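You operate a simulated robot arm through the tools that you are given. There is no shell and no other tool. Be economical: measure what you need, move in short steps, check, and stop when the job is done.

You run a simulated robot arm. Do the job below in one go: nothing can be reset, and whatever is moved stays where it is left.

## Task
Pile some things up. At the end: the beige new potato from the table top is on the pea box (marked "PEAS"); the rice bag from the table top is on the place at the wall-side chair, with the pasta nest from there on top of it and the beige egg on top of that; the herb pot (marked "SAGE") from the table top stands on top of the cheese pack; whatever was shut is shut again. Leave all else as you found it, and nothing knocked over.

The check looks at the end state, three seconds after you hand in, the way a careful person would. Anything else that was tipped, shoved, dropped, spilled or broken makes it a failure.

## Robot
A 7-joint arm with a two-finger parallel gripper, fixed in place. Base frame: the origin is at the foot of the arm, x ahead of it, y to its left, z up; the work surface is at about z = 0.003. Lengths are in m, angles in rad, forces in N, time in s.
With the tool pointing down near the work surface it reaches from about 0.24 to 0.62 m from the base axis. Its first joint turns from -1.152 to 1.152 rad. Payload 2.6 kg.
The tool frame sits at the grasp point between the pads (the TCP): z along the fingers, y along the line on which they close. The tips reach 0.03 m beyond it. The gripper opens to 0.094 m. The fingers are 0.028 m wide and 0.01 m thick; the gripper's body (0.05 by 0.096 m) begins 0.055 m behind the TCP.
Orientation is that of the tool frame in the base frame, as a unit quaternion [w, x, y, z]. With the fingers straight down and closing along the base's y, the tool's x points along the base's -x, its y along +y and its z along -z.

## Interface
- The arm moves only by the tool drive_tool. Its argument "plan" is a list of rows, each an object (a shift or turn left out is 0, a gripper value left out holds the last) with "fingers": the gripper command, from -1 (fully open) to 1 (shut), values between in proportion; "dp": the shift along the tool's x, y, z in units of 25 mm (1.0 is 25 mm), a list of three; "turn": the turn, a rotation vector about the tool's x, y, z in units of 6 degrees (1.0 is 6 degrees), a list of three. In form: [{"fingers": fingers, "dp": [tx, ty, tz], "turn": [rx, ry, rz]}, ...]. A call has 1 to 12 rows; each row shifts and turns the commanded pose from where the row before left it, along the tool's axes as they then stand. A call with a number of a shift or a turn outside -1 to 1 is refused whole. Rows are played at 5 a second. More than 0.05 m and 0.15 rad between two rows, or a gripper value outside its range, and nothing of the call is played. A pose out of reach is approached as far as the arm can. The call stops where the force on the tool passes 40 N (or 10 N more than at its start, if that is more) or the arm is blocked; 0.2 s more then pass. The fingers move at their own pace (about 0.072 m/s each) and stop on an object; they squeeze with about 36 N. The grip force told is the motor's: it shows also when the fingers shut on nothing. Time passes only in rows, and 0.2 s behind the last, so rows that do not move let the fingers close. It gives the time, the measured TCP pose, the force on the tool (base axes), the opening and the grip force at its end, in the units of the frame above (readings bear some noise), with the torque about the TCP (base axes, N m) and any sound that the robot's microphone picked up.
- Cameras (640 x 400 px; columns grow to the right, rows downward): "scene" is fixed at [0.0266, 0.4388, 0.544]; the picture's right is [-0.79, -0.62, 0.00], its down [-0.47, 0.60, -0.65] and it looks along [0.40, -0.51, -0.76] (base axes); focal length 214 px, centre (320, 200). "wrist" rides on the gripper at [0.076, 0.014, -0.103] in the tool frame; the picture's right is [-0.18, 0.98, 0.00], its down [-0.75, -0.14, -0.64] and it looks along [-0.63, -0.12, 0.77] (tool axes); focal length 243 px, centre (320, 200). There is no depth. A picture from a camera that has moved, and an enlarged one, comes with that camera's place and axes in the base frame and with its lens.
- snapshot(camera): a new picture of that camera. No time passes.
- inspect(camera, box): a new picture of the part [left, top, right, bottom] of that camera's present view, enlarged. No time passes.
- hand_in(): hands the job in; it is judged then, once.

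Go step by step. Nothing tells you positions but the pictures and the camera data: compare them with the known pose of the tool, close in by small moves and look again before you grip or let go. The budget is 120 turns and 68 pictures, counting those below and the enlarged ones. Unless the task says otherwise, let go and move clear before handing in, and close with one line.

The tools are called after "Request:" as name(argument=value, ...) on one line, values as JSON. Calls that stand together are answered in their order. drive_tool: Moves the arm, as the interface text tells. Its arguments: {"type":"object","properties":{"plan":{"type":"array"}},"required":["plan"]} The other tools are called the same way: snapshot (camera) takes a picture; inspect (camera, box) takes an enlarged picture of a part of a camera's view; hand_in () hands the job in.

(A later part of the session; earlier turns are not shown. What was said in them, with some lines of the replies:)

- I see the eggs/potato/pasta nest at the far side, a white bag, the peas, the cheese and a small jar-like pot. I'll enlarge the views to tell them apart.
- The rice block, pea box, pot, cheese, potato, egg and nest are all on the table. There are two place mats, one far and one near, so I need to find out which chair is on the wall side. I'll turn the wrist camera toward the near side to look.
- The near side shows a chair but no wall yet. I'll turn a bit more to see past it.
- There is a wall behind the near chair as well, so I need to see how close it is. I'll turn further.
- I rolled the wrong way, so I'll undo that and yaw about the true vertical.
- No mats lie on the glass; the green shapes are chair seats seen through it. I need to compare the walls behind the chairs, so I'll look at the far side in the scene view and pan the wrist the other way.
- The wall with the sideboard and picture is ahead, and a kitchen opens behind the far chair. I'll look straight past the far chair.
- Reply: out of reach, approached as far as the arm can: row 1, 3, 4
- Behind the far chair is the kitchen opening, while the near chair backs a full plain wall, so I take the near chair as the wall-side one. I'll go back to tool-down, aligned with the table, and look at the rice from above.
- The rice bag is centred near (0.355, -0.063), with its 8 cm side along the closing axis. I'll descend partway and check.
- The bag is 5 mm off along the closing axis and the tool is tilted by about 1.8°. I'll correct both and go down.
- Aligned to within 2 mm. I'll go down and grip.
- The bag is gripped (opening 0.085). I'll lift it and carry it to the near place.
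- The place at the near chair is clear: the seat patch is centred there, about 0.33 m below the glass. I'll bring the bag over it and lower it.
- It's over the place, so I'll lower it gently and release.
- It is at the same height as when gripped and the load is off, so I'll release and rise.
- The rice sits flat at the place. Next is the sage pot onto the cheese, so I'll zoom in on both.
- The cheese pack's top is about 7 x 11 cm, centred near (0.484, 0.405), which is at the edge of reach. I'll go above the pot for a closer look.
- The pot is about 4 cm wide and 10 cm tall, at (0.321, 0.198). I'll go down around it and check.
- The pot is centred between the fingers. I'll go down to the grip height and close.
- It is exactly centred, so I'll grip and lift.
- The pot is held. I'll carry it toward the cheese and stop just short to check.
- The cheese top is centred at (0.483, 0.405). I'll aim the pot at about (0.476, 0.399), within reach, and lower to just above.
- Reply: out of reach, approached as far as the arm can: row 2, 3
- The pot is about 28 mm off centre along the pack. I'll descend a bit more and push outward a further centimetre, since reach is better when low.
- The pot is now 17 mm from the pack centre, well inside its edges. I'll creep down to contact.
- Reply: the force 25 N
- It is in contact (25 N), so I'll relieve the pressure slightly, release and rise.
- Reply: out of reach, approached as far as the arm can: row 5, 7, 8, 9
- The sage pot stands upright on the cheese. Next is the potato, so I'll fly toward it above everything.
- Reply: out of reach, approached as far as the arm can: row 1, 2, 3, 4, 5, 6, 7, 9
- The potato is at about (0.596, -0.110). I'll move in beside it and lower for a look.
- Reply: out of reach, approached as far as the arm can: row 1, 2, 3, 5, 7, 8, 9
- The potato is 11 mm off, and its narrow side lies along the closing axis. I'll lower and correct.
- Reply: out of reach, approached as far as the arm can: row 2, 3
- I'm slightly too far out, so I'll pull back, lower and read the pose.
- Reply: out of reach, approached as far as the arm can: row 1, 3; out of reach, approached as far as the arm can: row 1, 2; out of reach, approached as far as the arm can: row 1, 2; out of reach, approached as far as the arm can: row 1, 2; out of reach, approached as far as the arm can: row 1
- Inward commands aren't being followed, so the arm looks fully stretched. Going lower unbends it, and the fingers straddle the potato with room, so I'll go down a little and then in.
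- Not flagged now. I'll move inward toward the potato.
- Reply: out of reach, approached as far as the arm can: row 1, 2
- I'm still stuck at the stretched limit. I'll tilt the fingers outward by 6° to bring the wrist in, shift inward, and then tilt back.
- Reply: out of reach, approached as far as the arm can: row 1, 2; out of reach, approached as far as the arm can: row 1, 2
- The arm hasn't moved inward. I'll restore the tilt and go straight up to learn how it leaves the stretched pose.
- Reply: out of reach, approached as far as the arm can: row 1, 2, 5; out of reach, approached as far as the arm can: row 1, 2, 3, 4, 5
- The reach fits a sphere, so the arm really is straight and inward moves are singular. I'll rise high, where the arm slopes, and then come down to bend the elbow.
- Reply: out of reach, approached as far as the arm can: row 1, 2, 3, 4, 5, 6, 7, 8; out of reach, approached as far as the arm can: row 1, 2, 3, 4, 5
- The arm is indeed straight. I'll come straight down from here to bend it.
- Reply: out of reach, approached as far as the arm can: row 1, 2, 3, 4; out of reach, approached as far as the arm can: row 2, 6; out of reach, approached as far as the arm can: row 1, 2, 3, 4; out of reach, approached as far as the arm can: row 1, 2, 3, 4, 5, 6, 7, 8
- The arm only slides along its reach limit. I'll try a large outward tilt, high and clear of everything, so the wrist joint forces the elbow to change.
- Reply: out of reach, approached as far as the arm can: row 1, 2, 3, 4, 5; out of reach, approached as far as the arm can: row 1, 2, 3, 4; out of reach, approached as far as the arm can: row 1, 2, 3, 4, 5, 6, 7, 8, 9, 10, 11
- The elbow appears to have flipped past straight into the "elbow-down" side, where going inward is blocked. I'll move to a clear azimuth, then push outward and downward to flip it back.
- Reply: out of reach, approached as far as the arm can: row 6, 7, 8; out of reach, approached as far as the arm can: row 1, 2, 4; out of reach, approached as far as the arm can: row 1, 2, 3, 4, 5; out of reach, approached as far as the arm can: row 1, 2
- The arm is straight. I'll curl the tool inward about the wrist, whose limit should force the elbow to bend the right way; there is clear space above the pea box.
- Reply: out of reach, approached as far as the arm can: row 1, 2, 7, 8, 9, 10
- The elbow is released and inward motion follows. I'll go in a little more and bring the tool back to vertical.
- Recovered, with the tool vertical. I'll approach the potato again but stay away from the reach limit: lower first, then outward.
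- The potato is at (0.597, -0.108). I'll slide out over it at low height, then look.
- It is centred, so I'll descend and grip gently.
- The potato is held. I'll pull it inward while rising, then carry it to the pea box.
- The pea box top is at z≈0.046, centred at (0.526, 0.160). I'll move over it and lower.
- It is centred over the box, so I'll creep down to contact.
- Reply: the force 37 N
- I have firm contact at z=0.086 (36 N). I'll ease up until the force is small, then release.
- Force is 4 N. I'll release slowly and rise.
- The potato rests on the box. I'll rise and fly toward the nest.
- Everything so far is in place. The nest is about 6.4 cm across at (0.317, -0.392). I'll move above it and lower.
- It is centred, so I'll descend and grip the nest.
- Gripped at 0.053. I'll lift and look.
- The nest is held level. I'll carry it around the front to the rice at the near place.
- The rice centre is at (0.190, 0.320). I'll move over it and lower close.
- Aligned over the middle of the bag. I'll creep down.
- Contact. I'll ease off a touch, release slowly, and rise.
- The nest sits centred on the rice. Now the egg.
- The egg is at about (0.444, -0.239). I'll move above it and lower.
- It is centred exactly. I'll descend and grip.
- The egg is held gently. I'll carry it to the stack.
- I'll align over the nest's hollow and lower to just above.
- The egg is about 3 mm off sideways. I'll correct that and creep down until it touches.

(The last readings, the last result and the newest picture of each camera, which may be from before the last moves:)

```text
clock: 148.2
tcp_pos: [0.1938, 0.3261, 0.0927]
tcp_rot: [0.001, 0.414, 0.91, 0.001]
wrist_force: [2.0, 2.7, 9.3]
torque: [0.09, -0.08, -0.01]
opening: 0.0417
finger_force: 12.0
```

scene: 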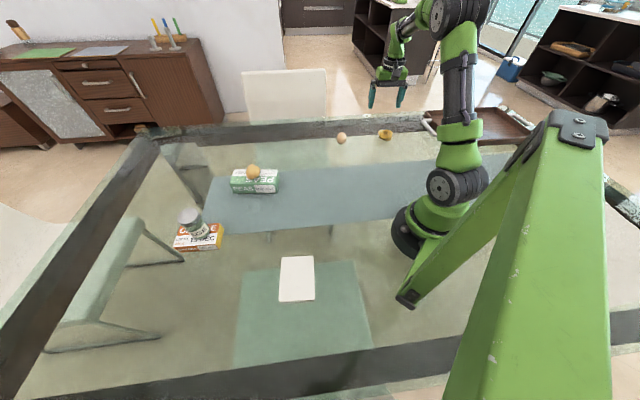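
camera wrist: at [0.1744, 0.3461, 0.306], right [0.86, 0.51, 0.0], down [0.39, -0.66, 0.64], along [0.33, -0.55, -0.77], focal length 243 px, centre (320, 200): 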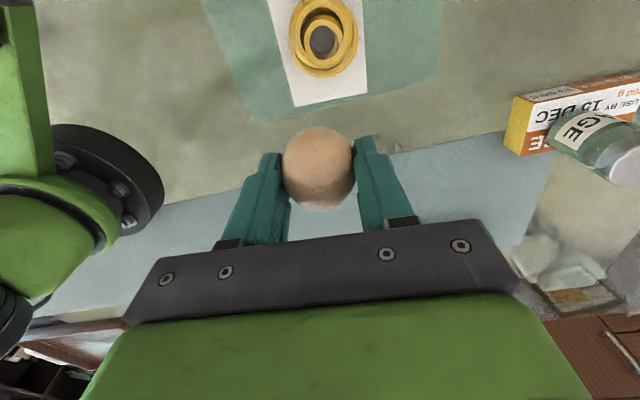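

I have contact (9 N). I'll check what is touching before letting go.

Request:
inspect(camera="wrist", box=[240, 80, 400, 240])

Request:
inspect(camera="scene", box=[265, 240, 345, 305])

```text
2.50 times, centred on (320, 160) of wrist
camera zoom: at [0.1534, 0.3916, 0.1974], right [0.86, 0.51, 0.0], down [0.39, -0.66, 0.64], along [0.33, -0.55, -0.77], focal length 606 px, centre (320, 300)
```

zoom: 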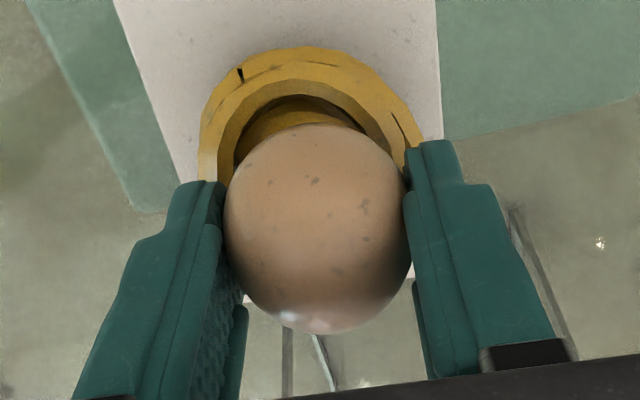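

```text
6.15 times, centred on (305, 272) of scene
camera zoom: at [0.0266, 0.4387, 0.544], right [-0.79, -0.62, 0.0], down [-0.47, 0.6, -0.65], along [0.4, -0.51, -0.76], focal length 1320 px, centre (412, -246)
```

zoom: 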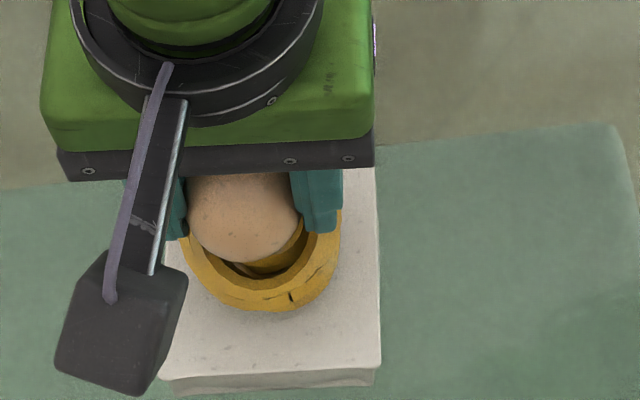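

The egg sits in the hollow's mouth, 1–3 mm off. I'll lift a hair, nudge it, settle again lightly, and release.

Request:
drive_tool(plan=[{"dp": [0, 0, -0.15]}, {"dp": [0.06, -0.07, 0]}, {"dp": [0, 0, 0.1]}, {"dp": [0, 0, 0.06]}, {}])

```text
clock: 149.4
tcp_pos: [0.1903, 0.3244, 0.0922]
tcp_rot: [0.001, 0.415, 0.91, 0.002]
wrist_force: [-0.1, -0.9, 7.4]
torque: [-0.02, 0.05, -0.01]
opening: 0.0415
finger_force: 11.8
```

Request:
drive_tool(plan=[{"dp": [0, 0, -0.03]}, {"fingers": 0.12}, {"fingers": 0.1}, {"fingers": 0.07}, {"fingers": 0.04}, {"fingers": 0.0}, {"fingers": -0.08}, {"fingers": -0.16}, {"fingers": -0.25}, {}])

Request:
inspect(camera="wrist", box=[200, 60, 440, 240])

```text
clock: 151.6
tcp_pos: [0.1909, 0.3251, 0.0926]
tcp_rot: [0.002, 0.415, 0.91, 0.001]
wrist_force: [0.6, 0.1, 1.0]
torque: [0.02, -0.02, 0.03]
opening: 0.0587
finger_force: 0.1
```

```text
2.22 times, centred on (320, 150) of wrist
camera zoom: at [0.1511, 0.3915, 0.1973], right [0.86, 0.51, 0.0], down [0.39, -0.66, 0.64], along [0.33, -0.55, -0.77], focal length 539 px, centre (320, 311)
```

zoom: 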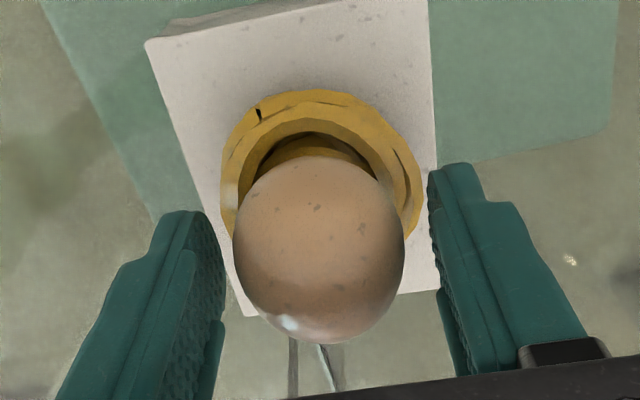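

The egg rests in the nest, free of the fingers. I'll open a bit more, rise straight up, and look.

Request:
drive_tool(plan=[{"fingers": -0.5}, {}, {"dp": [0, 0, -0.4]}, {"dp": [0, 0, -0.8]}, {"dp": [0, 0, -1]}, {"dp": [0, 0, -1]}, {"dp": [0, 0, -1]}, {"dp": [0, 0, -1]}, {"dp": [-0.8, -0.2, -0.4]}, {"dp": [-1, -0.25, 0]}, {"dp": [-1, -0.25, 0]}, {"dp": [-1, -0.25, 0]}])

Request:
drive_tool(plan=[{"dp": [-1, -0.25, 0]}, {"dp": [-1, -0.25, 0]}, {"dp": [-1, -0.25, 0]}, {"dp": [-1, -0.25, 0]}, {"dp": [-1, -0.25, 0]}, {"dp": [-1, -0.25, 0]}, {}])

Request:
snapshot(camera="scene")

Request:
inspect(camera="scene", box=[165, 150, 345, 310])

```text
clock: 154.2
tcp_pos: [0.2351, 0.2372, 0.2312]
tcp_rot: [0.001, 0.415, 0.91, 0.0]
wrist_force: [-0.1, 0.1, -0.5]
torque: [0.01, -0.01, 0.04]
opening: 0.0704
finger_force: 0.0
```

```text
clock: 155.8
tcp_pos: [0.3063, 0.1005, 0.234]
tcp_rot: [0.001, 0.415, 0.91, 0.0]
wrist_force: [0.1, 0.3, -0.3]
torque: [-0.01, -0.02, 0.0]
opening: 0.0706
finger_force: 0.0
```

```text
4 pictures are left
```

scene: 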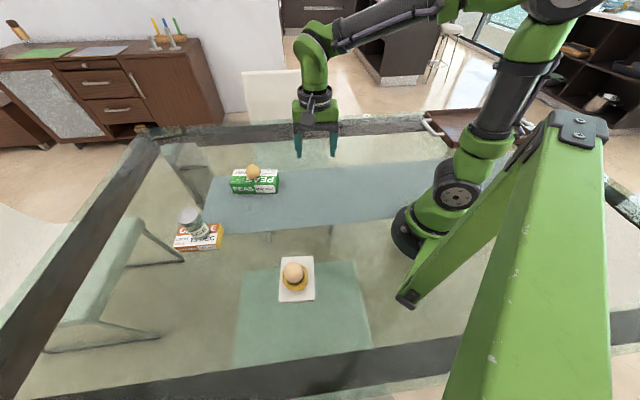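

```text
2.50 times, centred on (255, 230) of scene
camera zoom: at [0.0266, 0.4388, 0.544], right [-0.79, -0.62, 0.0], down [-0.47, 0.6, -0.65], along [0.4, -0.51, -0.76], focal length 536 px, centre (482, 125)
```

zoom: 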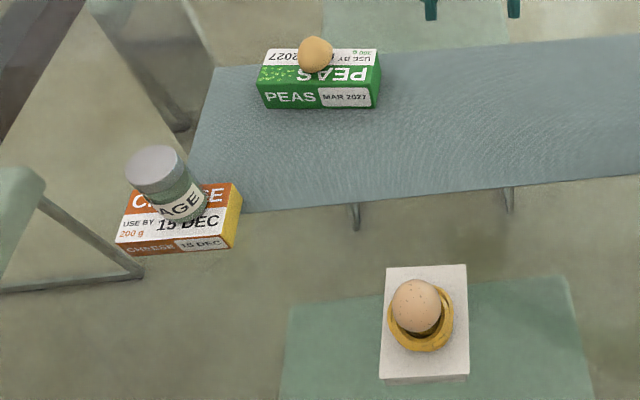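

All the stacks are standing, nothing else has moved, and the gripper is clear, so I'm handing in.

Request:
hand_in()

```text
The job is handed in.
```

I handed the job in with all three stacks standing: the potato on the pea box, the sage pot on the cheese pack, and rice, pasta nest and egg stacked at one chair's place; I opened nothing, and nothing else looked disturbed. The one doubt is which chair is the wall-side one: nothing marked it, so I chose the near chair, which backs a plain wall, over the far chair, which backs the kitchen opening.
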